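You operate a simulated robot arm through the tools that you are given. There is no shell and no other tool. Be economical: measure what you need, move in short steps, check, and stop when the job is done.

The job below is to be done with a simulated two-armed robot. You get a single attempt, and the scene is never put back.

JOB
Seat the belt guard with both hands, pin it and tighten its knob.
Fine: the guard pin goes home in the pin boss. The crusher stays isolated and locked.

It is judged by the outcome, as a careful person would: the job done as asked, and still so three seconds after it is handed in. It fails if anything else is knocked over, pushed out of place, dropped, spilled or broken.

ROBOT AND FRAMES
Two 6-joint arms with two-finger parallel grippers on one trunk, on a base that drives. Base frame: it is fixed to the floor where the robot stands at the start and does not move with it; the origin is under the middle of the robot, x ahead of it, y to its left, z up. Lengths are in cm, angles in degrees, forces in N, time in s.
The left shoulder is at the start at [6, 18.7, 119.7], the right one opposite. With the tool pointing down near the work surface each hand reaches from about 10 to 58 cm from the robot's upright axis, wherever it stands, measured 20 degrees to its own side. Places, roughly: crusher lock [130, 0, 120]; guard knob [40, 50, 90]; guard seat [50, 60, 90]; pin boss [40, 70, 90]. Payload 1.57 kg a hand.
The TCP of each hand is the grasp point between the finger pads, 3 cm short of the fingertips. In the tool frame z runs along the fingers and y along their closing line. The gripper opens to 11 cm. The fingers are 2.4 cm wide and 1.2 cm thick; the gripper's body (4.8 by 11.2 cm) begins 7.8 cm behind the TCP.
Orientation is that of the tool frame in the base frame, as [roll, pitch, yaw] about the fixed x, y, z axes, in that order (R = Rz(yaw) Ry(pitch) Rx(roll)). With the fingers straight down and closing along the base's y, the tool's x points along the base's -x, its y along +y and its z along -z.

CONTROLS
- The arms move only by the tool apply_moves. It takes "left_steps", "right_steps" or both (then of equal length, played together; a hand with none holds still); each is a list of rows, each a list of 6 numbers: the shift along the tool's x, y, z in cm, then the turn, a rotation vector about the tool's x, y, z in degrees. In form: [[dx, dy, dz, wx, wy, wz], ...]. A call has 1 to 12 rows; each row shifts and turns the commanded pose from where the row before left it, along the tool's axes as they then stand. "left_claw" and "right_claw" are, for a hand that has rows, the closure in counts, from 0 (fully open) to 255 (shut), set as the call begins (left out, the last holds). Each row takes 0.2 s and may step no farther than 5 cm and 8.6 degrees from the row before; otherwise, or with a gripper value out of range, the whole call is refused. A pose out of reach is approached as far as the arm can. The call stops where the force on the tool passes 40 N (or 10 N more than at its start, if that is more) or the arm is blocked; 0.2 s more then pass. Each finger travels about 15.3 cm/s and halts on what it meets, pressing with about 31 N; the grip force reading is that of the motor and also rises with nothing between the fingers. The clock runs only during rows and for 0.2 s after the last one: add rows that do not move to give the fingers time. It gives the time, the measured TCP pose, the force on the tool (base axes), the opening and the grip force at its end, in the units of the frame above (readings bear some noise), with the torque about the TCP (base axes, N m) and any sound that the robot's microphone picked up, and new pictures: "views" is both (left out), scene, wrist or none (wrist: the cameras of the hands that moved).
- Cameras (640 x 400 px; columns grow to the right, rows downward): "scene" is now at [-0.62, 3.27, 172.35]; the picture's right is [0.47, -0.88, 0.00], its down [-0.74, -0.39, -0.54] and it looks along [0.48, 0.25, -0.84] (base axes); focal length 262 px, centre (320, 200). "left" rides on the left gripper at [7, -1.6, -14.1] in its tool frame; the picture's right is [0.23, 0.97, 0.00], its down [-0.86, 0.20, -0.48] and it looks along [-0.47, 0.11, 0.88] (tool axes); focal length 222 px, centre (320, 200). "right" rides on the right gripper at [7, 1.6, -14.1] in its tool frame; the picture's right is [-0.23, 0.97, 0.00], its down [-0.86, -0.20, -0.48] and it looks along [-0.47, -0.11, 0.88] (tool axes); focal length 222 px, centre (320, 200). There is no depth. A picture from a camera that has moved, and an enlarged one, comes with that camera's place and axes in the base frame and with its lens. The place of the scene camera against the robot may be out by one fixed shift of up to 1.2 cm in any direction.
- lift_body(by): slides the trunk up (or, below 0, down) by that many cm; the arms and the scene camera ride with it, the base frame stays. It gives what a move gives, with no picture.
- drive_base(legs): drives the robot by 1 to 6 legs, each [ahead, left, turn to the left] in cm, cm and degrees, along the robot's own axes; the way and the turn of a leg run together, so that a leg with both is an arc; at most 150 cm and 180 degrees a leg. The arms and the cameras ride along, it lands a little off, and it stops where it bumps. It gives what a move gives, and a new picture of the scene camera.
- turn_head(pan, tilt): turns the head with the scene camera to pan (to the left, within 86 degrees either way) and tilt (down, from -29 to 69), counted from straight ahead of the robot. It gives what a move gives, and a new picture of the scene camera.
- enlarge(camera, box): a new picture of the part [left, top, right, bottom] of that camera's present view, enlarged. It takes no simulated time.
- sign_off(): hands the job in; it is judged then, once.

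Go step by step. Nothing tells you exact positions but the pictures and the camera data: compare them with the known pose of the tool, close in by small moves and look again before you grip or let go. The budget is 120 turns and 260 pictures, counting those below and the enlarged ones. Unless the task says otherwise, let go and move clear before handing in, and close with one line.

The tools are called after "Emit:" as a command line: name --argument value ..., lists and objects as JSON in quotes. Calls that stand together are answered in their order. apply_moves: Moves the arms, as the interface text tells. Its arguments: {"type":"object","properties":{"left_steps":{"type":"array","items":{"type":"array","items":{"type":"number"}}},"left_claw":{"type":"number"},"right_steps":{"type":"array","items":{"type":"array","items":{"type":"number"}}},"right_claw":{"type":"number"},"views":{"type":"string","enum":["both","scene","wrist","none"]}},"required":[]} The other tools are called the same way: lift_body (by) slides the trunk up or down; drive_base (legs) drives the base; turn_head (pan, tilt) turns the head that bears the scene camera; enlarge (camera, box) takes an enlarged picture of a part of a camera's view; sign_off () hands the job in.

At the start:

```text
time_s: 0.0
left_tcp_pos: [32.47, 44.39, 124.33]
left_ee_rot: [-180.0, 0.0, -180.0]
left_ft_force: [0.1, 0.5, -0.5]
left_torque: [0.01, -0.01, -0.01]
left_width: 10.99
left_grip_force: 0.1
right_tcp_pos: [33.91, 5.92, 128.16]
right_ee_rot: [180.0, -0.1, -179.9]
right_ft_force: [0.8, -0.1, -0.4]
right_torque: [-0.03, -0.01, 0.01]
right_width: 10.98
right_grip_force: 0.0
trunk travel left (down, up): [-82.5, 16.5]
robot x, y, heading: [0.3, -0.18, -0.0]
head pan, tilt: [27.9, 57.3]
```

scene: 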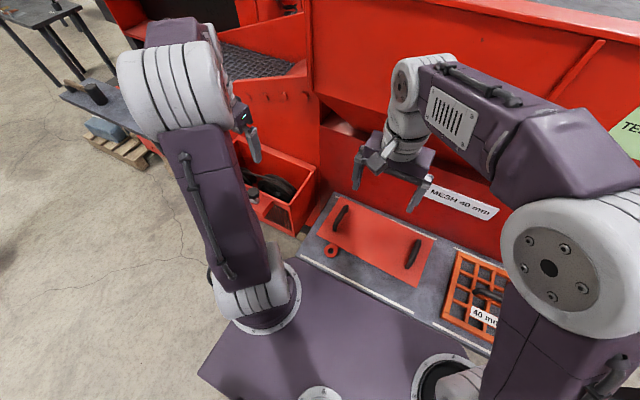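
right: 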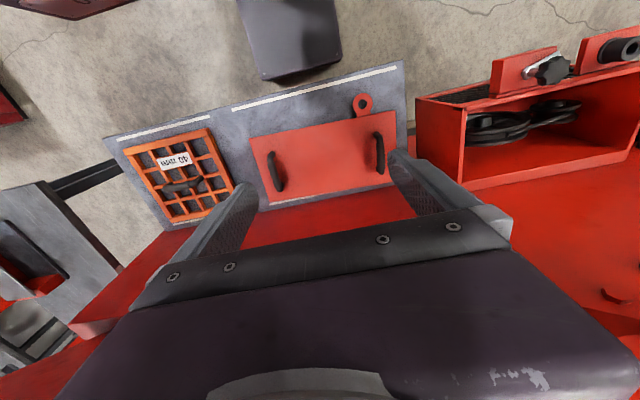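
left: 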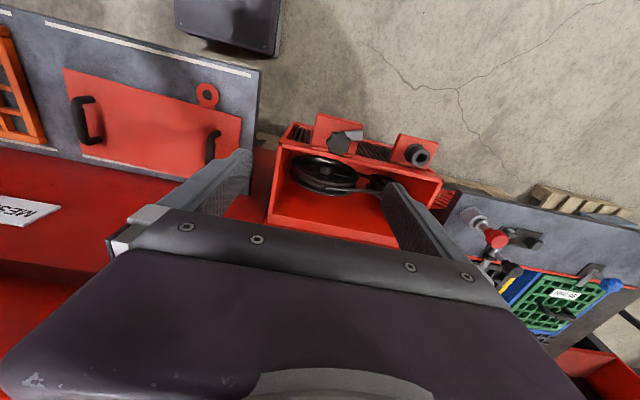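

The red plate with two handles looks like the guard, with a ring-headed pin next to it. The red box with pulleys looks like the seat, with the star knob and boss at its front. I'll take closer looks before moving.

Emit:
enlarge --camera "left" --box '[260, 90, 460, 240]'

Emit:
enlarge --camera "right" --box '[220, 70, 420, 220]'

Emit:
enlarge --camera "scene" --box '[220, 120, 460, 300]'

Emit:
enlarge --camera "right" --box '[400, 20, 640, 200]'

```text
2.67 times, centred on (360, 165) of left
camera zoom: at [25.53, 42.67, 138.36], right [-0.23, 0.97, 0.0], down [0.86, 0.2, 0.48], along [0.47, 0.11, -0.88], focal length 592 px, centre (213, 293)
```

zoom: 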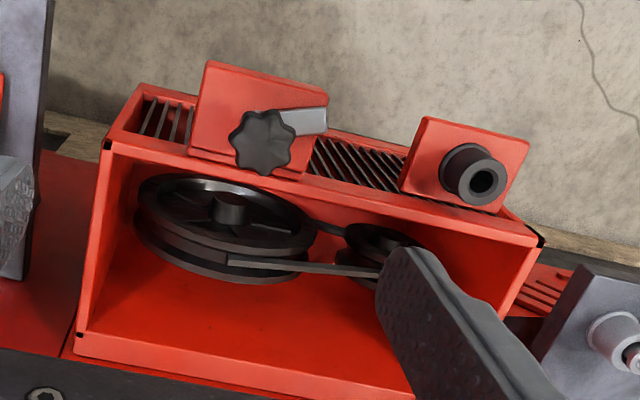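

```text
2.67 times, centred on (320, 145) of right
camera zoom: at [26.86, 7.49, 142.2], right [0.23, 0.97, 0.0], down [0.86, -0.2, 0.48], along [0.47, -0.11, -0.88], focal length 592 px, centre (320, 347)
```

zoom: 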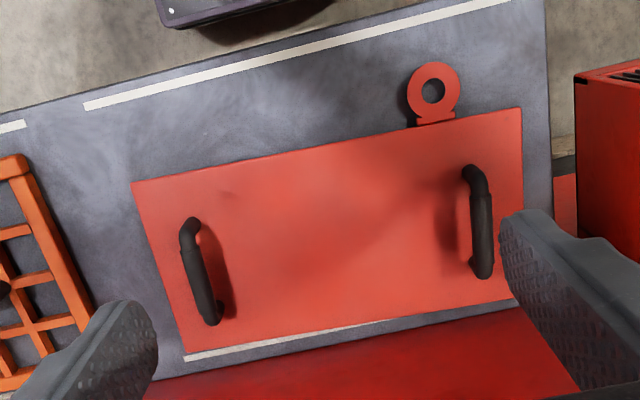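

```text
2.22 times, centred on (340, 210) of scene
camera zoom: at [-0.62, 3.27, 172.35], right [0.47, -0.88, 0.0], down [-0.74, -0.39, -0.54], along [0.48, 0.25, -0.84], focal length 582 px, centre (276, 178)
```

zoom: 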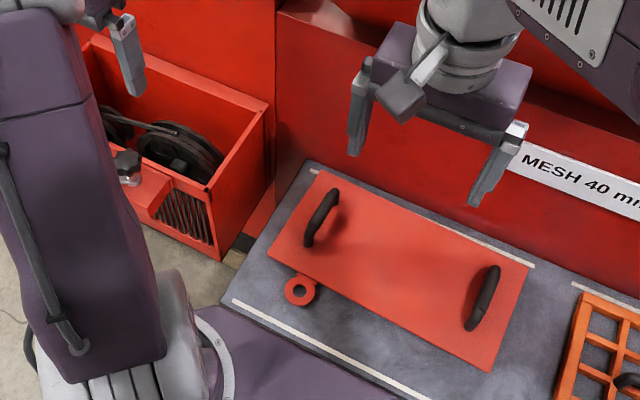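

```text
2.22 times, centred on (520, 110) of right
camera zoom: at [26.86, 7.49, 142.2], right [0.23, 0.97, 0.0], down [0.86, -0.2, 0.48], along [0.47, -0.11, -0.88], focal length 494 px, centre (-124, 400)
```

zoom: 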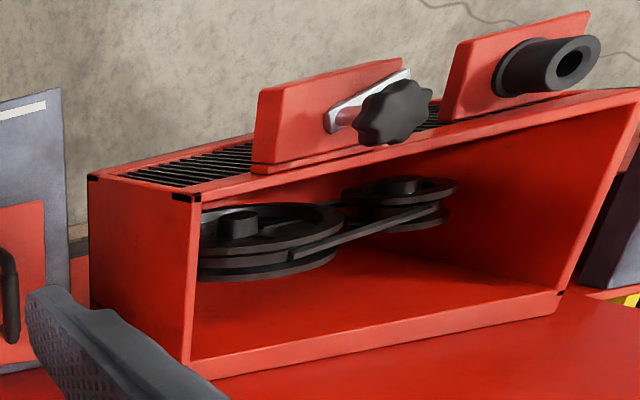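

Triangulating gives these estimates: guard at z≈79, about 40x21 cm, with handles near (48,19) and (47,-10) and its ring at (35,17). The box rim is at z≈88, y 37..77 and x 40..62. The boss is at (36,69,89) and the knob at (35,49,95). Next I'll look for the pin on the left bench.

Emit:
enlarge --camera "left" --box '[430, 180, 640, 340]'

Emit:
turn_head --pan 70 --tilt 40

```text
2.50 times, centred on (535, 260) of left
camera zoom: at [25.53, 42.67, 138.36], right [-0.23, 0.97, 0.0], down [0.86, 0.2, 0.48], along [0.47, 0.11, -0.88], focal length 555 px, centre (-218, 50)
```

zoom: 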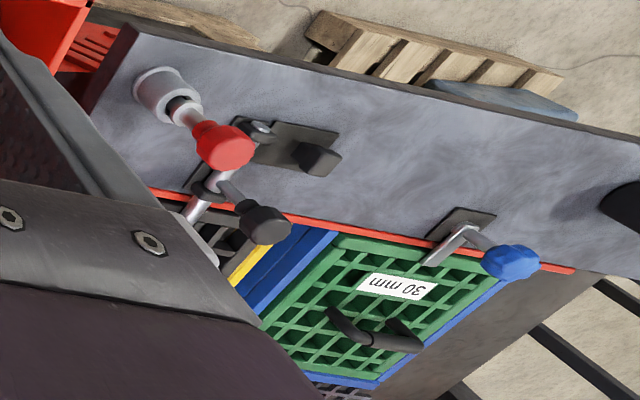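

```text
time_s: 1.1
left_tcp_pos: [32.41, 44.42, 124.37]
left_ee_rot: [-180.0, 0.0, 179.9]
left_ft_force: [0.3, 0.3, 0.0]
left_torque: [0.05, 0.01, 0.03]
left_width: 11.01
left_grip_force: 0.0
right_tcp_pos: [33.85, 5.89, 128.27]
right_ee_rot: [180.0, 0.0, -179.9]
right_ft_force: [0.5, 1.3, 0.5]
right_torque: [0.05, 0.01, 0.01]
right_width: 10.99
right_grip_force: 0.1
trunk travel left (down, up): [-82.5, 16.5]
robot x, y, heading: [-0.03, -0.15, 0.2]
head pan, tilt: [70.0, 40.0]
camera scene: at [-3.87, 8.0, 174.7], right [0.94, -0.34, 0.0], down [-0.22, -0.6, -0.77], along [0.26, 0.72, -0.64], focal length 262 px, centre (320, 200)
```

scene: 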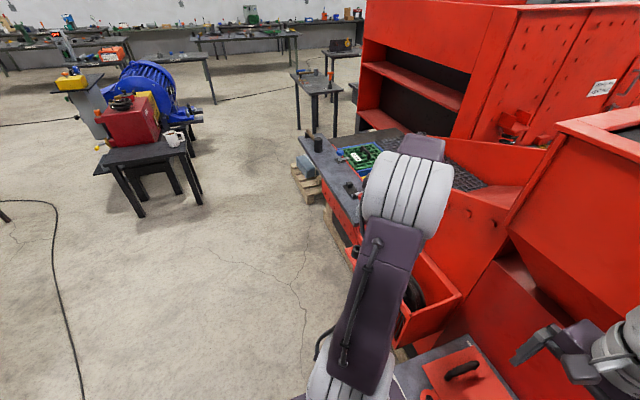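

There's a red-headed pin standing in a holder on the left bench. I'll drive left to the position I'll use for seating, and look at the pin, boss and knob up close before picking anything up.

Emit:
drive_base --legs '[[0, 52, 0]]'

Emit:
turn_head --pan 30 --tilt 55

Emit:
apply_moves --left_steps '[[0, 0, 0, 0, 0, 0]]' --right_steps '[[0, 0, 0, 0, 0, 0]]' --views "wrist"

```text
time_s: 4.1
left_tcp_pos: [32.61, 96.66, 124.49]
left_ee_rot: [179.9, 0.0, -180.0]
left_ft_force: [-0.7, 0.5, -0.3]
left_torque: [0.01, 0.0, -0.01]
left_width: 11.01
left_grip_force: 0.1
right_tcp_pos: [33.83, 58.17, 128.14]
right_ee_rot: [179.9, 0.1, 180.0]
right_ft_force: [-0.3, -0.9, 0.0]
right_torque: [0.01, -0.01, -0.04]
right_width: 11.04
right_grip_force: 0.1
trunk travel left (down, up): [-82.5, 16.5]
robot x, y, heading: [-0.1, 52.53, -0.2]
head pan, tilt: [70.0, 40.0]
camera scene: at [-3.88, 60.25, 174.71], right [0.94, -0.34, 0.0], down [-0.22, -0.6, -0.77], along [0.26, 0.72, -0.64], focal length 262 px, centre (320, 200)
```

scene: 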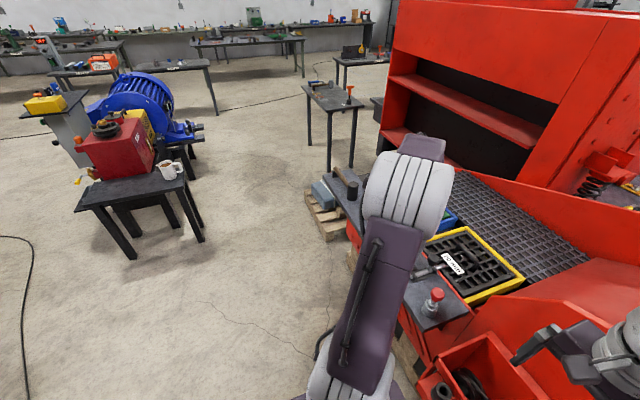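

```text
time_s: 5.2
left_tcp_pos: [32.45, 96.72, 124.36]
left_ee_rot: [179.9, 0.0, -180.0]
left_ft_force: [0.4, -0.2, 0.9]
left_torque: [0.0, 0.02, 0.04]
left_width: 11.02
left_grip_force: 0.1
right_tcp_pos: [33.78, 58.23, 128.14]
right_ee_rot: [-179.9, 0.0, 180.0]
right_ft_force: [0.2, 0.7, -0.4]
right_torque: [0.02, 0.02, 0.04]
right_width: 10.99
right_grip_force: 0.2
trunk travel left (down, up): [-82.5, 16.5]
robot x, y, heading: [-0.29, 52.28, 0.2]
head pan, tilt: [30.0, 55.0]
camera scene: at [-0.55, 56.02, 172.64], right [0.5, -0.87, 0.0], down [-0.71, -0.41, -0.57], along [0.5, 0.29, -0.82], focal length 262 px, centre (320, 200)
```

scene: 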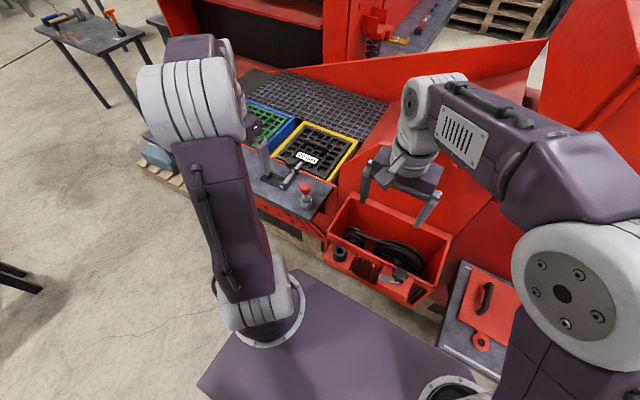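

```text
time_s: 5.6
left_tcp_pos: [32.47, 96.82, 124.35]
left_ee_rot: [180.0, 0.0, -179.9]
left_ft_force: [0.4, 0.7, 1.4]
left_torque: [0.0, -0.01, 0.03]
left_width: 11.03
left_grip_force: 0.1
right_tcp_pos: [33.86, 58.29, 128.2]
right_ee_rot: [179.9, 0.0, 179.9]
right_ft_force: [1.1, 0.6, 0.5]
right_torque: [0.07, 0.0, 0.02]
right_width: 11.0
right_grip_force: 0.2
trunk travel left (down, up): [-82.5, 16.5]
robot x, y, heading: [-0.37, 52.54, 0.1]
head pan, tilt: [30.0, 55.0]
camera right: at [26.87, 59.93, 142.2], right [0.23, 0.97, 0.0], down [0.85, -0.2, 0.48], along [0.47, -0.11, -0.88], focal length 222 px, centre (320, 200)
camera left: at [25.56, 95.11, 138.36], right [-0.23, 0.97, 0.0], down [0.86, 0.2, 0.48], along [0.47, 0.11, -0.88], focal length 222 px, centre (320, 200)
```

right: 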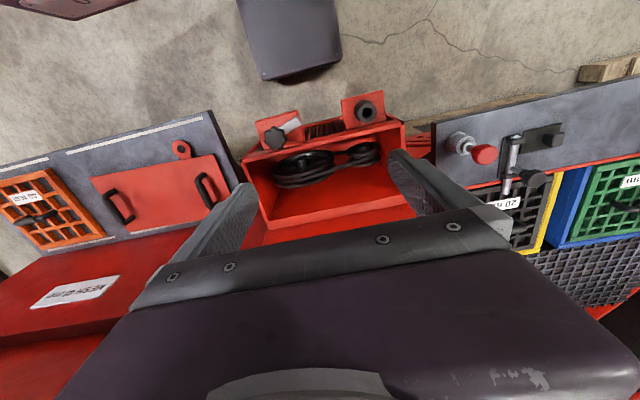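
left: 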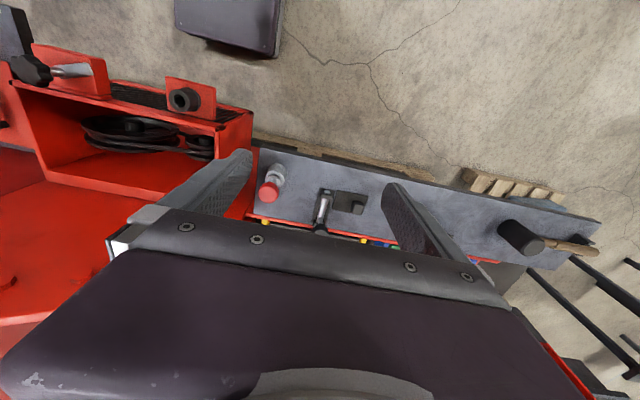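

Emit:
enlarge --camera "right" --box '[240, 80, 416, 190]'

Emit:
enlarge --camera "right" --box '[430, 100, 590, 200]'

Emit:
enlarge --camera "left" --box '[230, 130, 390, 230]'

Emit:
enlarge --camera "scene" --box '[240, 150, 480, 300]'

Emit:
enlarge --camera "left" --box '[0, 20, 240, 170]'

```text
3.64 times, centred on (328, 135) of right
camera zoom: at [26.87, 59.93, 142.2], right [0.23, 0.97, 0.0], down [0.85, -0.2, 0.48], along [0.47, -0.11, -0.88], focal length 808 px, centre (291, 436)
```

zoom: 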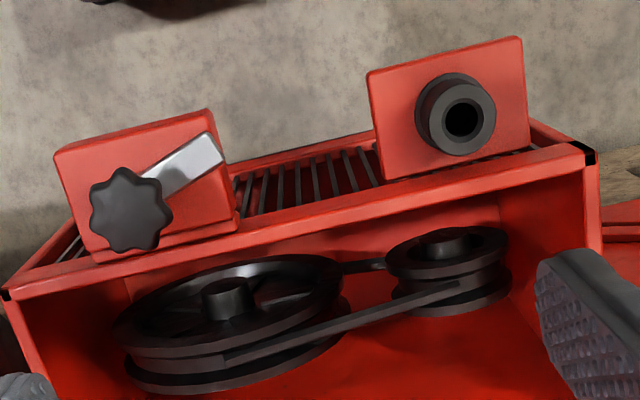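

```text
4.00 times, centred on (510, 150) of right
camera zoom: at [26.87, 59.93, 142.2], right [0.23, 0.97, 0.0], down [0.85, -0.2, 0.48], along [0.47, -0.11, -0.88], focal length 888 px, centre (-440, 400)
```

zoom: 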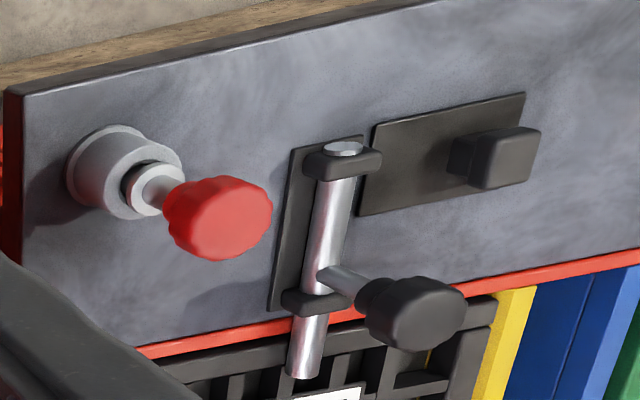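

```text
4.00 times, centred on (310, 180) of left
camera zoom: at [25.56, 95.11, 138.36], right [-0.23, 0.97, 0.0], down [0.86, 0.2, 0.48], along [0.47, 0.11, -0.88], focal length 888 px, centre (360, 280)
```

zoom: 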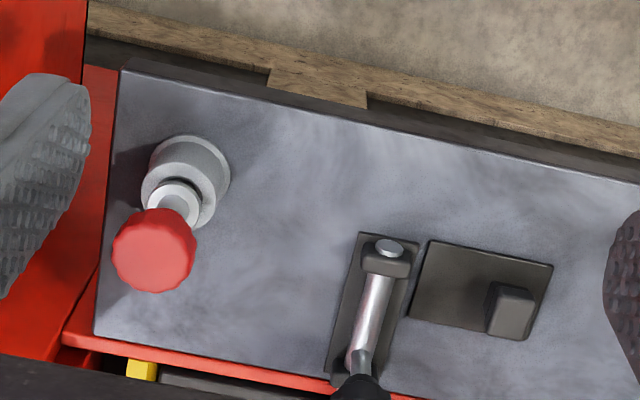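

```text
2.67 times, centred on (360, 225) of scene
camera zoom: at [-0.54, 56.08, 172.64], right [0.5, -0.87, 0.0], down [-0.71, -0.41, -0.57], along [0.5, 0.29, -0.82], focal length 698 px, centre (213, 133)
```

zoom: 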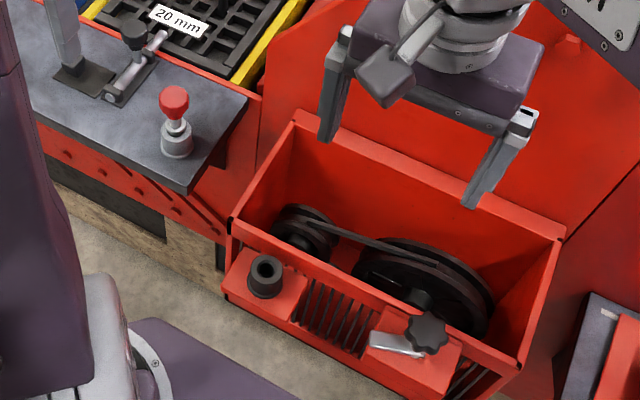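

```text
2.67 times, centred on (120, 95) of left
camera zoom: at [25.56, 95.11, 138.36], right [-0.23, 0.97, 0.0], down [0.86, 0.2, 0.48], along [0.47, 0.11, -0.88], focal length 592 px, centre (853, 480)
```

zoom: 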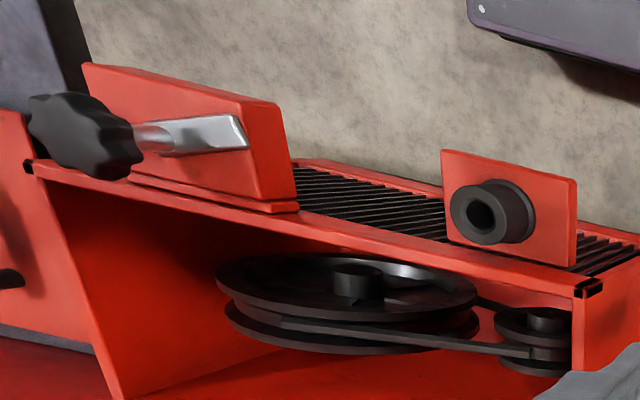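

The red-headed guard pin stands in a holder near (48,89.6), with its head at z≈98. The clamp dog under the knob points to +y, so tightening clockwise should swing it onto the guard. I'll go back to the guard and look at it closely.

Emit:
drive_base --legs '[[0, -48, 0]]'

Emit:
turn_head --pan 0 --tilt 60

Emit:
apply_moves --left_steps '[[-3, -5, 5, 0, 0, 0], [-3, -5, 5, 0, 0, 0], [-3, -5, 5, 0, 0, 0]]' --right_steps '[[-2, -4, 4, 0, 0, 0], [-2, -4, 4, 0, 0, 0], [-2, -4, 4, 0, 0, 0]]' --views "both"

```text
time_s: 8.5
left_tcp_pos: [32.54, 48.34, 124.27]
left_ee_rot: [-180.0, 0.1, 179.8]
left_ft_force: [0.1, 0.3, -0.5]
left_torque: [0.01, -0.01, 0.0]
left_width: 11.01
left_grip_force: 0.1
right_tcp_pos: [33.8, 10.03, 128.16]
right_ee_rot: [-180.0, 0.0, 179.7]
right_ft_force: [0.0, 0.5, 1.3]
right_torque: [0.0, 0.01, 0.01]
right_width: 11.0
right_grip_force: 0.1
trunk travel left (down, up): [-82.5, 16.5]
robot x, y, heading: [-0.57, 4.25, -0.4]
head pan, tilt: [30.0, 55.0]
camera scene: at [-0.63, 7.96, 172.63], right [0.5, -0.87, 0.0], down [-0.71, -0.41, -0.57], along [0.5, 0.28, -0.82], focal length 262 px, centre (320, 200)
```

scene: 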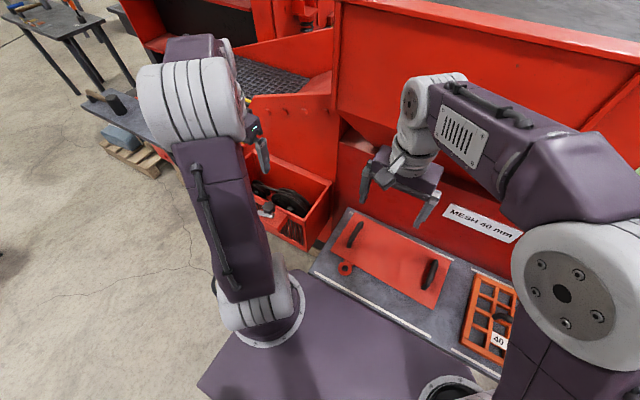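

```text
time_s: 9.4
left_tcp_pos: [32.64, 48.26, 124.34]
left_ee_rot: [179.8, 0.0, 179.7]
left_ft_force: [-0.7, 0.1, 0.2]
left_torque: [-0.06, -0.01, -0.04]
left_width: 10.98
left_grip_force: 0.0
right_tcp_pos: [33.66, 9.85, 128.05]
right_ee_rot: [180.0, 0.0, 179.7]
right_ft_force: [-0.9, -0.9, -0.4]
right_torque: [-0.01, 0.02, 0.0]
right_width: 11.03
right_grip_force: 0.0
trunk travel left (down, up): [-82.5, 16.5]
robot x, y, heading: [0.01, 3.94, -0.3]
head pan, tilt: [0.0, 60.0]
camera scene: at [-0.24, 4.12, 172.03], right [0.0, -1.0, 0.0], down [-0.87, 0.0, -0.5], along [0.5, 0.0, -0.87], focal length 262 px, centre (320, 200)
```

scene: 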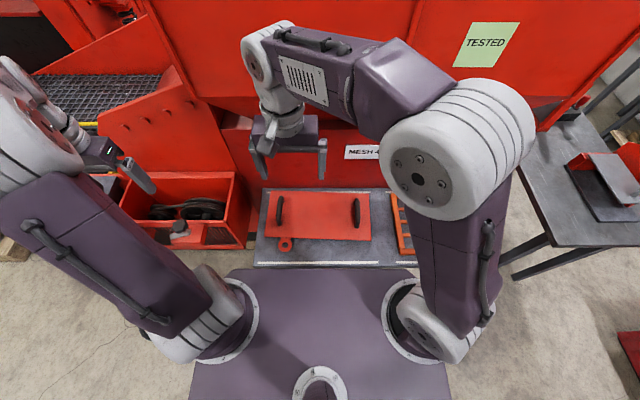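

```text
refused: row 1 steps farther than a row can; nothing moved
```

Emit:
apply_moves --left_steps '[[-1.4, -3.6, 2, 0, 0, 0], [-1.4, -3.6, 2, 0, 0, 0], [-1.4, -3.6, 2, 0, 0, 0], [-1.4, -3.6, 2, 0, 0, 0], [-1.4, -3.6, 2, 0, 0, 0], [-1.4, -3.6, 2, 0, 0, 0], [-1.4, -3.6, 2, 0, 0, 0], [-1.4, -3.6, 2, 0, 0, 0]]' --right_steps '[[-1.35, -2.5, 2.25, 0, 0, 0], [-1.35, -2.5, 2.25, 0, 0, 0], [-1.35, -2.5, 2.25, 0, 0, 0], [-1.35, -2.5, 2.25, 0, 0, 0], [-1.35, -2.5, 2.25, 0, 0, 0], [-1.35, -2.5, 2.25, 0, 0, 0], [-1.35, -2.5, 2.25, 0, 0, 0], [-1.35, -2.5, 2.25, 0, 0, 0]]' --views "both"

```text
time_s: 11.2
left_tcp_pos: [43.79, 19.26, 108.17]
left_ee_rot: [179.7, -0.1, 179.8]
left_ft_force: [-0.7, 0.1, -0.1]
left_torque: [0.0, 0.02, -0.01]
left_width: 10.99
left_grip_force: 0.1
right_tcp_pos: [44.64, -10.56, 109.94]
right_ee_rot: [180.0, -0.2, 179.8]
right_ft_force: [0.2, 0.4, 0.0]
right_torque: [0.01, 0.03, -0.03]
right_width: 11.02
right_grip_force: 0.0
trunk travel left (down, up): [-82.5, 16.5]
robot x, y, heading: [-0.24, 4.54, -0.5]
head pan, tilt: [0.0, 60.0]
camera scene: at [0.05, 3.82, 172.03], right [0.0, -1.0, 0.0], down [-0.87, 0.0, -0.5], along [0.5, 0.0, -0.87], focal length 262 px, centre (320, 200)
camera right: at [37.59, -8.92, 124.11], right [0.23, 0.97, 0.0], down [0.86, -0.2, 0.48], along [0.46, -0.11, -0.88], focal length 222 px, centre (320, 200)
camera left: at [36.82, 17.53, 122.19], right [-0.22, 0.97, 0.0], down [0.86, 0.19, 0.48], along [0.47, 0.11, -0.88], focal length 222 px, centre (320, 200)
```

scene: 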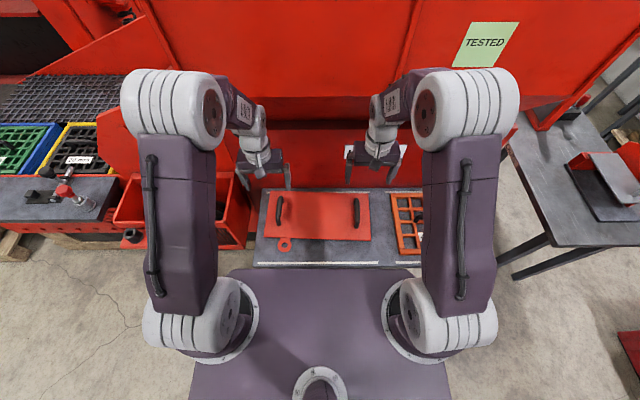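
right: 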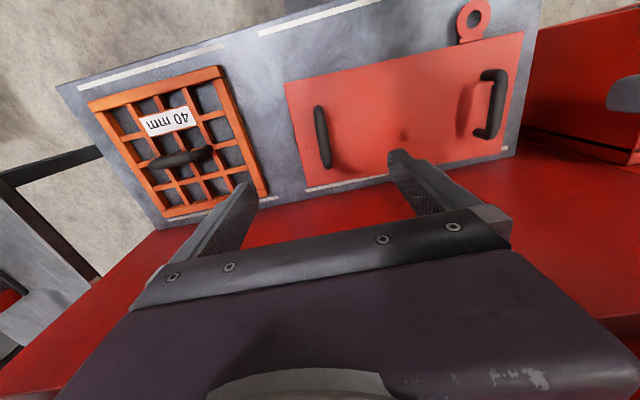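
left: 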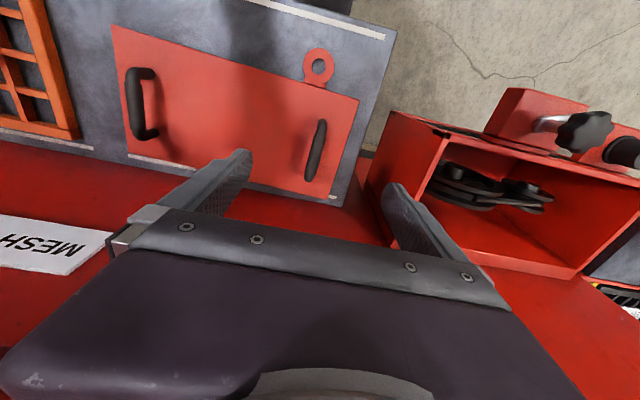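

Handle bars are at about L (48.05,19.7,83) and R (46.5,-10.7,83.5), so the guard is yawed about -2.9°. I'll move above both and look again.

Emit:
apply_moves --left_steps '[[-1.07, 0.11, 3.55, 0, 0, 0.7], [-1.07, 0.11, 3.55, 0, 0, 0.7], [-1.07, 0.11, 3.55, 0, 0, 0.7], [-1.07, 0.11, 3.55, 0, 0, 0.6]]' --right_steps '[[-0.46, -0.03, 4, 0, 0, 0.7], [-0.46, -0.03, 4, 0, 0, 0.7], [-0.46, -0.03, 4, 0, 0, 0.7], [-0.46, -0.03, 4, 0, 0, 0.6]]' --views "wrist"

```text
time_s: 12.2
left_tcp_pos: [48.26, 19.73, 94.01]
left_ee_rot: [-180.0, -0.1, 177.0]
left_ft_force: [0.6, 0.4, -1.3]
left_torque: [0.01, 0.01, -0.04]
left_width: 10.98
left_grip_force: 0.1
right_tcp_pos: [46.39, -10.35, 94.26]
right_ee_rot: [180.0, -0.1, 177.1]
right_ft_force: [0.4, 0.0, -0.9]
right_torque: [0.04, -0.03, -0.01]
right_width: 11.01
right_grip_force: 0.1
trunk travel left (down, up): [-82.5, 16.5]
robot x, y, heading: [-0.5, 4.07, -0.5]
head pan, tilt: [0.0, 60.0]
camera right: at [39.5, -8.45, 108.28], right [0.28, 0.96, 0.0], down [0.84, -0.24, 0.48], along [0.46, -0.13, -0.88], focal length 222 px, centre (320, 200)
camera left: at [41.23, 18.47, 108.02], right [-0.18, 0.98, 0.0], down [0.86, 0.15, 0.48], along [0.47, 0.09, -0.88], focal length 222 px, centre (320, 200)
```

right: 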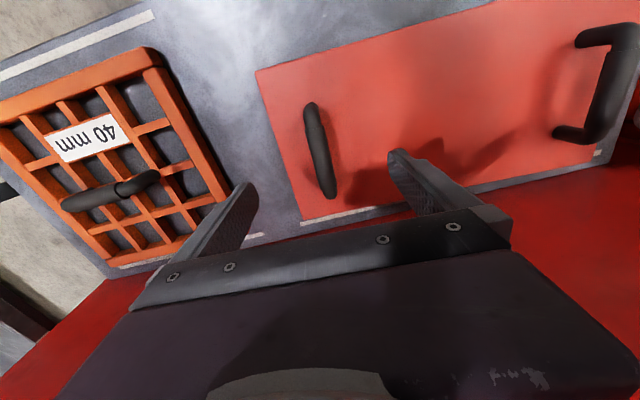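
left: 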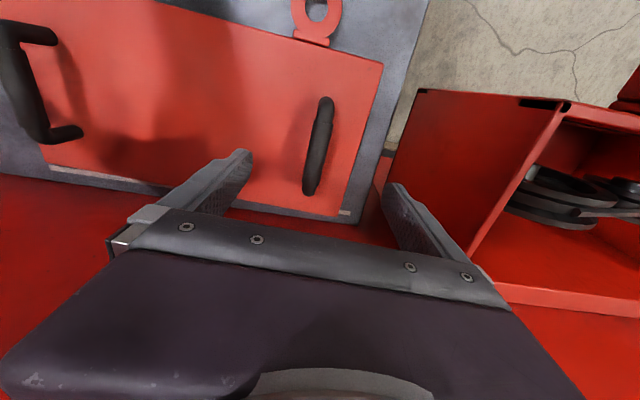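

Both hands line up with the bars. I'm lowering to grasp height.

Emit:
apply_moves --left_steps '[[0.2, 0, 3.5, 0, 0, 0], [0.2, 0, 3.5, 0, 0, 0], [0, 0, 3.5, 0, 0, 0], [0, 0, 0, 0, 0, 0]]' --right_steps '[[0, 0, 3.6, 0, 0, 0], [0, 0, 3.6, 0, 0, 0], [0, 0, 3.6, 0, 0, 0], [0, 0, 0, 0, 0, 0]]' --views "both"

```text
time_s: 13.2
left_tcp_pos: [47.62, 19.95, 83.52]
left_ee_rot: [179.8, 0.0, 177.1]
left_ft_force: [-0.6, 0.6, -0.4]
left_torque: [0.04, -0.02, -0.03]
left_width: 11.02
left_grip_force: 0.1
right_tcp_pos: [46.15, -10.09, 83.24]
right_ee_rot: [180.0, 0.0, 176.9]
right_ft_force: [-0.1, 1.2, 0.2]
right_torque: [-0.03, 0.02, -0.01]
right_width: 10.99
right_grip_force: 0.1
trunk travel left (down, up): [-82.5, 16.5]
robot x, y, heading: [0.14, 4.09, -0.5]
head pan, tilt: [0.0, 60.0]
camera scene: at [-0.28, 4.13, 172.03], right [0.0, -1.0, 0.0], down [-0.87, 0.0, -0.5], along [0.5, 0.0, -0.87], focal length 262 px, centre (320, 200)
camera right: at [39.34, -8.22, 97.28], right [0.28, 0.96, 0.0], down [0.84, -0.24, 0.48], along [0.46, -0.13, -0.88], focal length 222 px, centre (320, 200)
camera left: at [40.58, 18.61, 97.59], right [-0.18, 0.98, 0.0], down [0.86, 0.15, 0.48], along [0.47, 0.09, -0.88], focal length 222 px, centre (320, 200)
```

scene: 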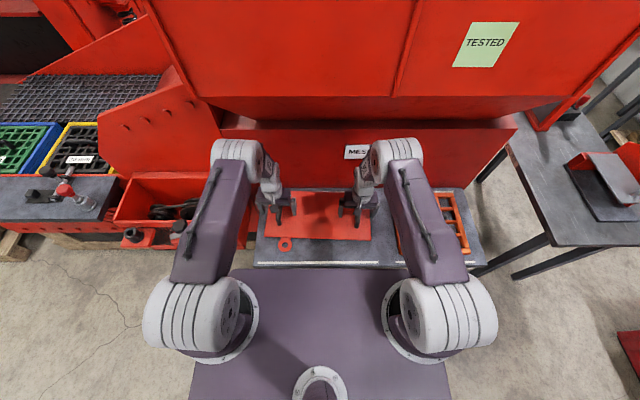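
right: 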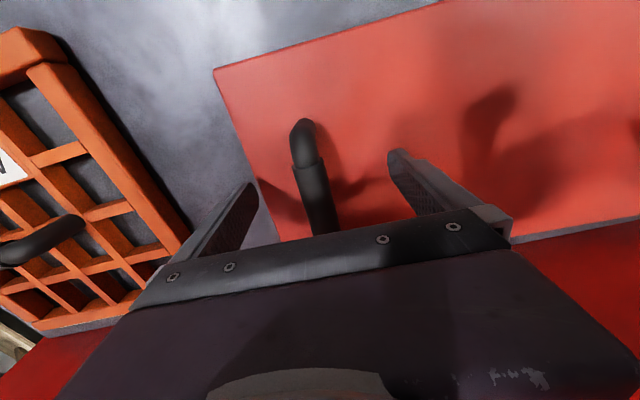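
left: 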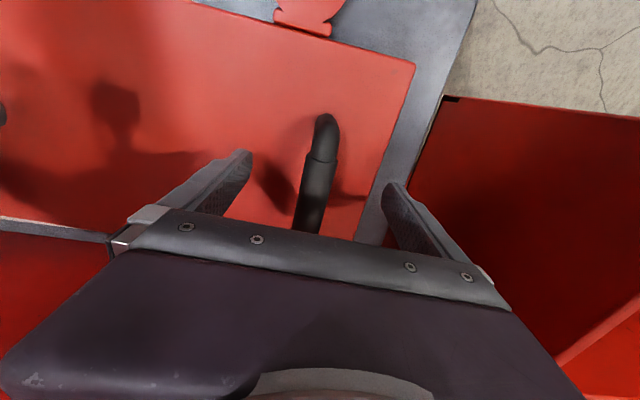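

Fingers straddle both bars. Closing both grippers.

Emit:
apply_moves --left_steps '[[0, 0, 0, 0, 0, 0], [0, 0, 0, 0, 0, 0], [0, 0, 0, 0, 0, 0], [0, 0, 0, 0, 0, 0]]' --right_steps '[[0, 0, 0, 0, 0, 0], [0, 0, 0, 0, 0, 0], [0, 0, 0, 0, 0, 0], [0, 0, 0, 0, 0, 0]]' --left_claw 255 --right_claw 255 --views "wrist"

```text
time_s: 14.2
left_tcp_pos: [47.61, 19.8, 83.51]
left_ee_rot: [-180.0, 0.0, 177.0]
left_ft_force: [1.9, -21.7, -0.4]
left_torque: [-0.04, -0.01, 0.58]
left_width: 2.19
left_grip_force: 31.1
right_tcp_pos: [46.39, -10.1, 83.31]
right_ee_rot: [180.0, 0.0, 177.1]
right_ft_force: [-3.7, 17.6, 0.3]
right_torque: [-0.04, -0.46, 0.8]
right_width: 2.18
right_grip_force: 31.3
trunk travel left (down, up): [-82.5, 16.5]
robot x, y, heading: [0.27, 4.01, -0.3]
head pan, tilt: [0.0, 60.0]
camera right: at [39.38, -8.21, 97.28], right [0.28, 0.96, 0.0], down [0.84, -0.24, 0.48], along [0.46, -0.13, -0.88], focal length 222 px, centre (320, 200)
camera left: at [40.63, 18.52, 97.58], right [-0.18, 0.98, 0.0], down [0.86, 0.16, 0.48], along [0.47, 0.09, -0.88], focal length 222 px, centre (320, 200)
```

right: 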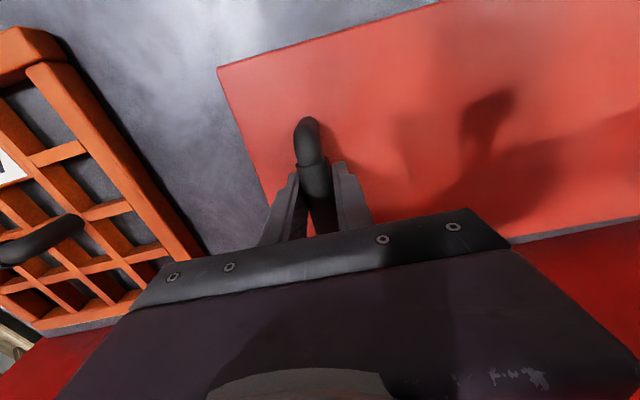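
left: 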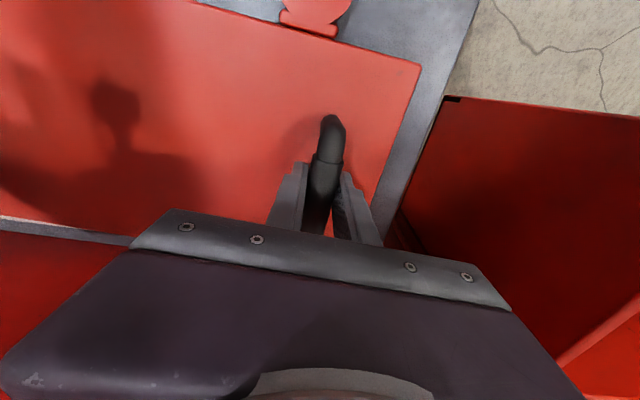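

Both hands grip (2.2 cm bars), but they're being pulled together slightly. I'll relax inward a little, then lift a little.

Emit:
apply_moves --left_steps '[[0, -0.2, 0, 0, 0, 0], [0, 0, 0, 0, 0, 0], [0, 0, -1, 0, 0, 0], [0, 0, -1, 0, 0, 0], [0, 0, 0, 0, 0, 0]]' --right_steps '[[0, 0.2, 0, 0, 0, 0], [0, 0, 0, 0, 0, 0], [0, 0, -1, 0, 0, 0], [0, 0, -1, 0, 0, 0], [0, 0, 0, 0, 0, 0]]' --views "both"

```text
time_s: 15.4
left_tcp_pos: [47.67, 19.84, 85.52]
left_ee_rot: [179.9, -0.2, 177.2]
left_ft_force: [5.6, 33.5, -10.6]
left_torque: [-0.04, -0.08, 0.64]
left_width: 2.18
left_grip_force: 30.5
right_tcp_pos: [46.52, -10.06, 85.13]
right_ee_rot: [-179.9, -0.4, 177.0]
right_ft_force: [-6.3, -32.3, -10.8]
right_torque: [0.11, 0.29, 0.76]
right_width: 2.19
right_grip_force: 31.2
trunk travel left (down, up): [-82.5, 16.5]
robot x, y, heading: [0.13, 3.77, -0.2]
head pan, tilt: [0.0, 60.0]
camera scene: at [0.2, 4.14, 172.02], right [0.0, -1.0, 0.0], down [-0.87, 0.0, -0.5], along [0.5, 0.0, -0.87], focal length 262 px, centre (320, 200)
camera right: at [39.64, -8.17, 99.21], right [0.28, 0.96, 0.0], down [0.85, -0.24, 0.47], along [0.45, -0.13, -0.88], focal length 222 px, centre (320, 200)
camera left: at [40.75, 18.48, 99.5], right [-0.18, 0.98, 0.0], down [0.87, 0.16, 0.48], along [0.47, 0.09, -0.88], focal length 222 px, centre (320, 200)
```

scene: 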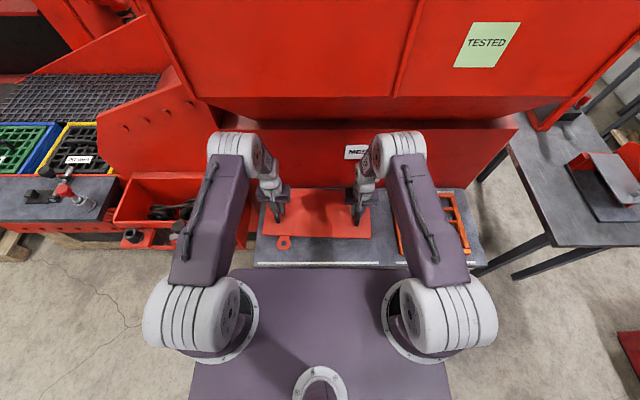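
right: 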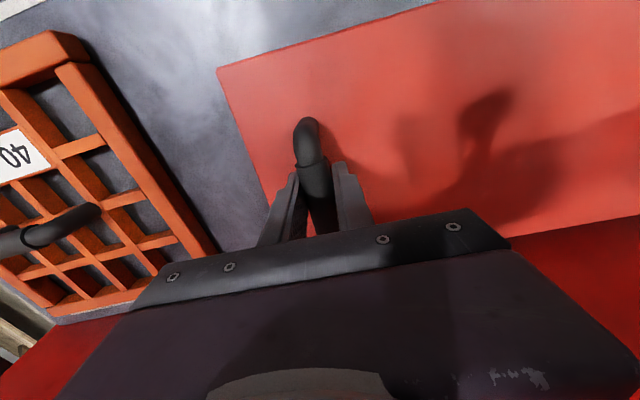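
left: 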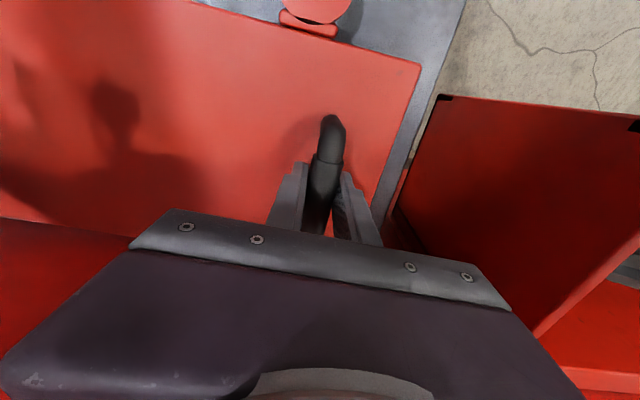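

The guard is off the shelf, about 1 kg per hand. I overshot the relax, so I'll undo half of it and raise a bit more. Then I'll back away from the machine wall using the base and trunk so the two hands stay rigid.

Emit:
apply_moves --left_steps '[[0, 0.12, 0, 0, 0, 0], [0, 0, -1, 0, 0, 0], [0, 0, -1, 0, 0, 0]]' --right_steps '[[0, -0.12, 0, 0, 0, 0], [0, 0, -1, 0, 0, 0], [0, 0, -1, 0, 0, 0]]' --views "none"

Emit:
drive_base --legs '[[-6, 0, 0]]'

Emit:
lift_body --by 15

```text
time_s: 16.2
left_tcp_pos: [47.69, 19.78, 87.45]
left_ee_rot: [180.0, -0.1, 177.1]
left_ft_force: [5.8, 19.1, -10.7]
left_torque: [0.03, -0.45, 0.78]
left_width: 2.18
left_grip_force: 30.7
right_tcp_pos: [46.41, -10.2, 87.3]
right_ee_rot: [180.0, -0.1, 177.1]
right_ft_force: [-5.2, -19.4, -11.5]
right_torque: [0.02, 0.73, 0.71]
right_width: 2.19
right_grip_force: 31.3
trunk travel left (down, up): [-82.5, 16.5]
robot x, y, heading: [-0.17, 4.3, -0.3]
head pan, tilt: [0.0, 60.0]
```

```text
time_s: 17.2
left_tcp_pos: [42.18, 19.91, 87.19]
left_ee_rot: [-180.0, -0.4, 177.1]
left_ft_force: [7.1, 9.3, -11.3]
left_torque: [0.0, 0.12, 0.71]
left_width: 2.18
left_grip_force: 31.4
right_tcp_pos: [41.04, -9.98, 86.96]
right_ee_rot: [179.9, -0.4, 177.0]
right_ft_force: [-5.0, -8.8, -11.1]
right_torque: [0.05, 0.12, 0.82]
right_width: 2.21
right_grip_force: 30.9
trunk travel left (down, up): [-82.5, 16.5]
robot x, y, heading: [-6.06, 4.18, -0.1]
head pan, tilt: [0.0, 60.0]
camera scene: at [-4.9, 4.14, 172.0], right [0.0, -1.0, 0.0], down [-0.87, 0.0, -0.49], along [0.49, 0.0, -0.87], focal length 262 px, centre (320, 200)
```

scene: 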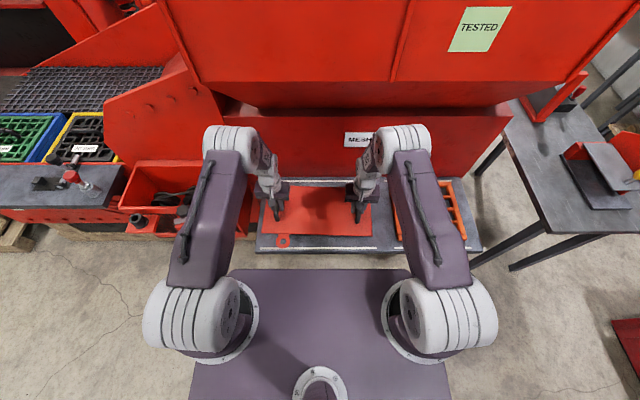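

```text
time_s: 18.9
left_tcp_pos: [41.92, 19.97, 102.33]
left_ee_rot: [-180.0, 0.0, 177.1]
left_ft_force: [6.9, -0.9, -11.3]
left_torque: [0.04, -0.51, 0.88]
left_width: 2.17
left_grip_force: 31.2
right_tcp_pos: [40.69, -10.1, 102.21]
right_ee_rot: [-179.9, -0.2, 177.0]
right_ft_force: [-5.3, 0.9, -10.7]
right_torque: [-0.03, 0.69, 0.81]
right_width: 2.19
right_grip_force: 30.9
trunk travel left (down, up): [-97.5, 1.5]
robot x, y, heading: [-6.2, 4.41, -0.2]
head pan, tilt: [0.0, 60.0]
```

Internal forces are near zero now. I'll raise another 4 cm for clearance over the knob, then turn to square the guard and drive left to the seat.

Emit:
apply_moves --left_steps '[[0, 0, -1.3, 0, 0, 0], [0, 0, -1.3, 0, 0, 0], [0, 0, -1.4, 0, 0, 0]]' --right_steps '[[0, 0, -1.3, 0, 0, 0], [0, 0, -1.3, 0, 0, 0], [0, 0, -1.4, 0, 0, 0]]' --views "none"

Emit:
drive_base --legs '[[0, 0, 2.7], [0, 49.8, 0]]'

Emit:
turn_head --pan 0 --tilt 66

Emit:
enlarge --camera "left" --box '[0, 0, 640, 400]'

Emit:
enlarge --camera "right" --box '[0, 0, 640, 400]'

```text
time_s: 19.8
left_tcp_pos: [41.73, 19.91, 106.44]
left_ee_rot: [179.9, -0.2, 177.0]
left_ft_force: [5.4, 20.4, -11.5]
left_torque: [0.1, 0.02, 0.65]
left_width: 2.16
left_grip_force: 30.8
right_tcp_pos: [40.52, -10.03, 106.31]
right_ee_rot: [-179.9, 0.0, 177.2]
right_ft_force: [-4.7, -21.0, -10.2]
right_torque: [0.14, 0.15, 0.58]
right_width: 2.19
right_grip_force: 31.2
trunk travel left (down, up): [-97.5, 1.5]
robot x, y, heading: [-6.22, 4.16, -0.1]
head pan, tilt: [0.0, 60.0]
```

```text
time_s: 21.1
left_tcp_pos: [40.73, 24.0, 106.41]
left_ee_rot: [179.6, -0.3, 179.9]
left_ft_force: [2.8, -1.1, -11.0]
left_torque: [0.08, 0.66, 0.37]
left_width: 2.16
left_grip_force: 31.7
right_tcp_pos: [40.85, -6.13, 106.15]
right_ee_rot: [179.8, -0.4, 179.9]
right_ft_force: [-1.7, 0.0, -10.7]
right_torque: [0.06, -0.51, 0.48]
right_width: 2.18
right_grip_force: 31.1
trunk travel left (down, up): [-97.5, 1.5]
robot x, y, heading: [-6.24, 6.3, 2.4]
head pan, tilt: [0.0, 60.0]
stopped in leg 2: the force on the tool passed its limit (the readings are from after the stop); the commanded pose is now the measured one
camera scene: at [-5.88, 5.5, 187.02], right [0.04, -1.0, -0.01], down [-0.87, -0.03, -0.5], along [0.5, 0.03, -0.87], focal length 262 px, centre (320, 200)
```

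scene: 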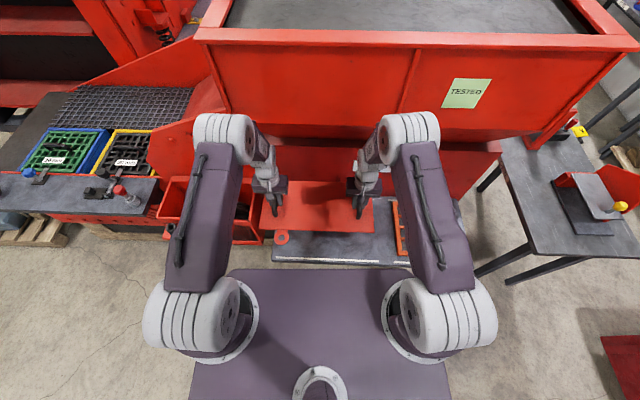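

```text
time_s: 21.8
left_tcp_pos: [40.93, 24.18, 106.47]
left_ee_rot: [179.8, 0.0, 179.9]
left_ft_force: [3.1, -0.7, -10.9]
left_torque: [-0.01, 0.45, 0.45]
left_width: 2.17
left_grip_force: 31.2
right_tcp_pos: [41.06, -5.75, 106.18]
right_ee_rot: [179.9, -0.4, 179.8]
right_ft_force: [-2.7, 0.7, -10.6]
right_torque: [0.02, -0.26, 0.65]
right_width: 2.16
right_grip_force: 31.4
trunk travel left (down, up): [-97.5, 1.5]
robot x, y, heading: [-5.88, 6.33, 2.2]
head pan, tilt: [0.0, 66.0]
camera scene: at [-6.63, 6.06, 186.37], right [0.04, -1.0, 0.0], down [-0.91, -0.04, -0.41], along [0.4, 0.02, -0.91], focal length 262 px, centre (320, 200)
```

scene: 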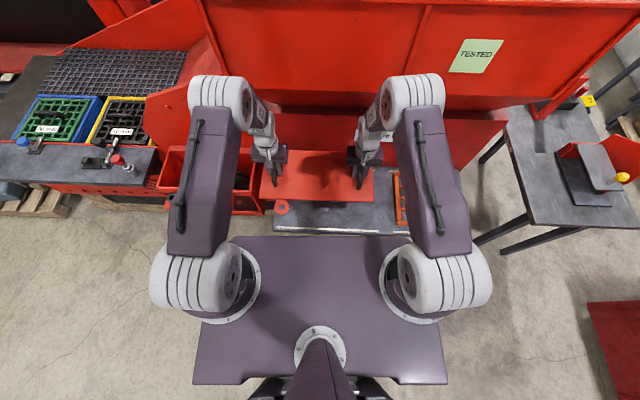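

```text
1.00 times, centred on (320, 200) of left (not enlarged: the box is as wide or as high as the picture)
camera zoom: at [33.92, 22.53, 120.54], right [-0.23, 0.97, 0.0], down [0.86, 0.2, 0.48], along [0.46, 0.11, -0.88], focal length 222 px, centre (320, 200)
```

zoom: 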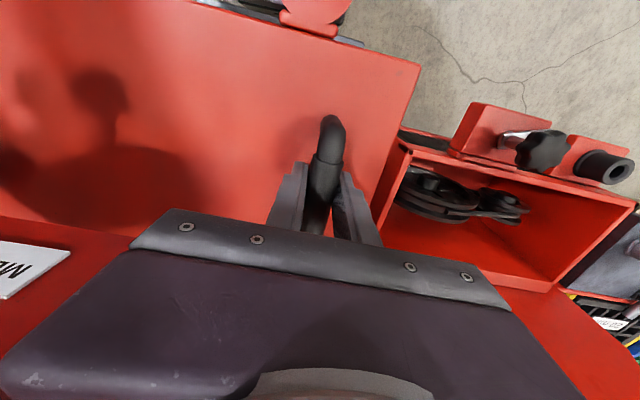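

```text
1.00 times, centred on (320, 200) of right (not enlarged: the box is as wide or as high as the picture)
camera zoom: at [34.06, -4.18, 120.3], right [0.23, 0.97, 0.0], down [0.86, -0.2, 0.47], along [0.46, -0.11, -0.88], focal length 222 px, centre (320, 200)
```

zoom: 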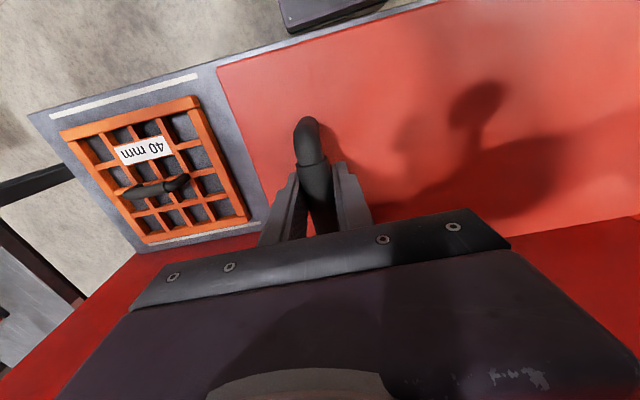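

The drive stopped on a force transient because the arms were carrying pre-load. That pre-load is gone now, so I'll continue left.

Emit:
drive_base --legs '[[0, 6, 0], [0, 6, 0], [0, 6, 0], [0, 10, 0], [0, 10, 0], [0, 9, 0]]'

```text
time_s: 26.1
left_tcp_pos: [38.75, 70.68, 106.48]
left_ee_rot: [179.6, -0.2, 180.0]
left_ft_force: [4.8, -2.7, -10.0]
left_torque: [-0.02, 0.35, 0.55]
left_width: 2.18
left_grip_force: 30.8
right_tcp_pos: [38.99, 40.64, 106.07]
right_ee_rot: [179.5, -0.3, -179.9]
right_ft_force: [-4.1, -2.4, -11.7]
right_torque: [0.04, -0.16, 0.73]
right_width: 2.18
right_grip_force: 30.9
trunk travel left (down, up): [-97.5, 1.5]
robot x, y, heading: [-8.11, 53.43, 2.6]
head pan, tilt: [0.0, 66.0]
camera scene: at [-8.59, 51.7, 186.35], right [0.05, -1.0, -0.01], down [-0.91, -0.04, -0.4], along [0.4, 0.03, -0.91], focal length 262 px, centre (320, 200)
```

scene: 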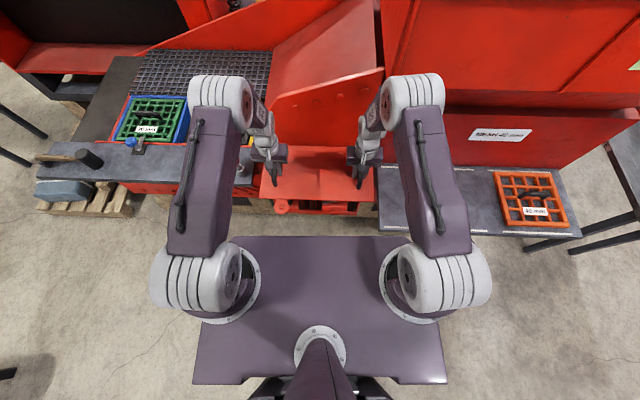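

The guard is near the seat. I'll drive forward part of the way, then check alignment with the pictures.

Emit:
drive_base --legs '[[4, 1, 0], [4, 0, 0]]'

Emit:
enlarge --camera "left" --box '[0, 0, 640, 400]'

Emit:
enlarge --camera "right" --box '[0, 0, 640, 400]'

Emit:
enlarge --camera "scene" --box '[230, 110, 400, 230]'

```text
time_s: 27.5
left_tcp_pos: [46.15, 72.9, 106.77]
left_ee_rot: [179.9, 0.3, -180.0]
left_ft_force: [0.9, -1.4, -10.7]
left_torque: [-0.04, 0.03, 0.48]
left_width: 2.19
left_grip_force: 30.7
right_tcp_pos: [46.36, 42.85, 106.48]
right_ee_rot: [-179.9, 0.1, -179.8]
right_ft_force: [-3.9, 1.6, -9.8]
right_torque: [0.05, 0.08, 0.58]
right_width: 2.17
right_grip_force: 30.8
trunk travel left (down, up): [-97.5, 1.5]
robot x, y, heading: [-0.52, 54.84, 2.7]
head pan, tilt: [0.0, 66.0]
camera scene: at [-1.72, 54.7, 186.37], right [0.05, -1.0, 0.0], down [-0.91, -0.04, -0.41], along [0.41, 0.02, -0.91], focal length 262 px, centre (320, 200)
```

scene: 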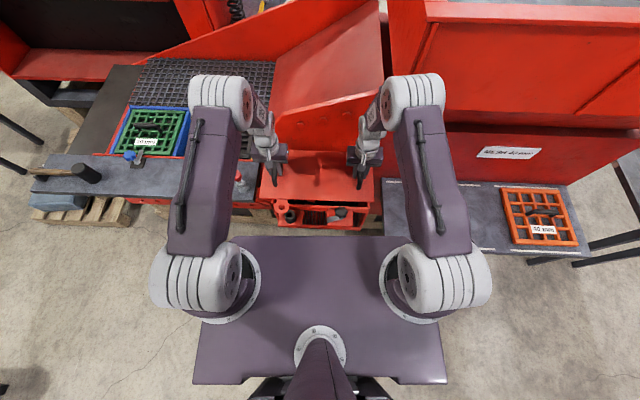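

```text
1.00 times, centred on (320, 200) of left (not enlarged: the box is as wide or as high as the picture)
camera zoom: at [39.14, 71.21, 120.77], right [-0.23, 0.97, 0.0], down [0.85, 0.2, 0.48], along [0.47, 0.11, -0.88], focal length 222 px, centre (320, 200)
```

zoom: 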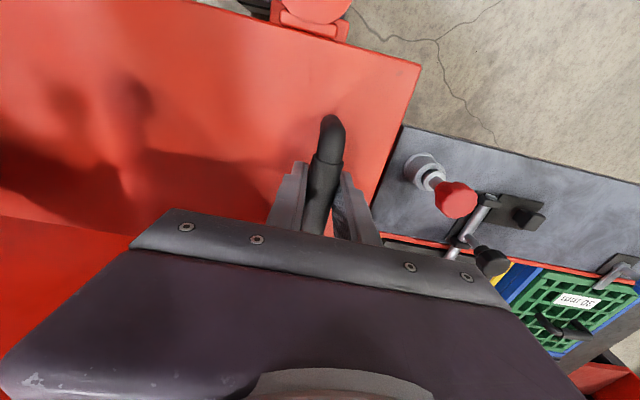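

```text
1.00 times, centred on (320, 200) of right (not enlarged: the box is as wide or as high as the picture)
camera zoom: at [39.39, 44.5, 120.56], right [0.23, 0.97, 0.0], down [0.86, -0.2, 0.48], along [0.47, -0.11, -0.88], focal length 222 px, centre (320, 200)
```

zoom: 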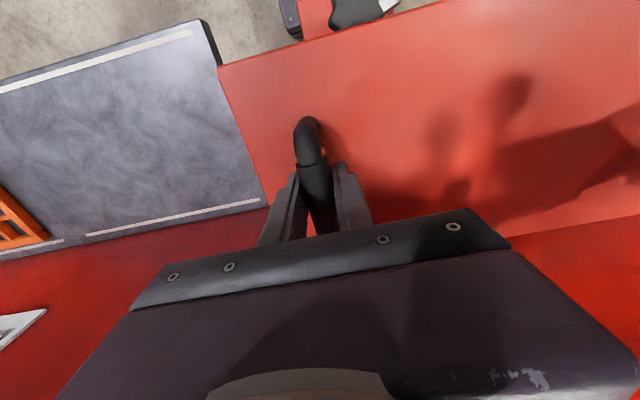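

```text
3.33 times, centred on (315, 170) of scene
camera zoom: at [-1.72, 54.7, 186.37], right [0.05, -1.0, 0.0], down [-0.91, -0.04, -0.41], along [0.41, 0.02, -0.91], focal length 873 px, centre (337, 300)
```

zoom: 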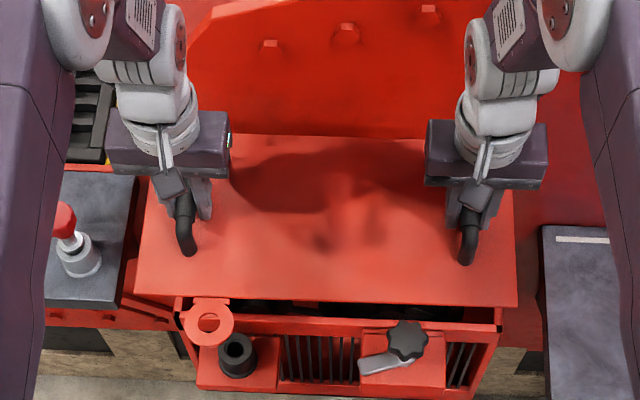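

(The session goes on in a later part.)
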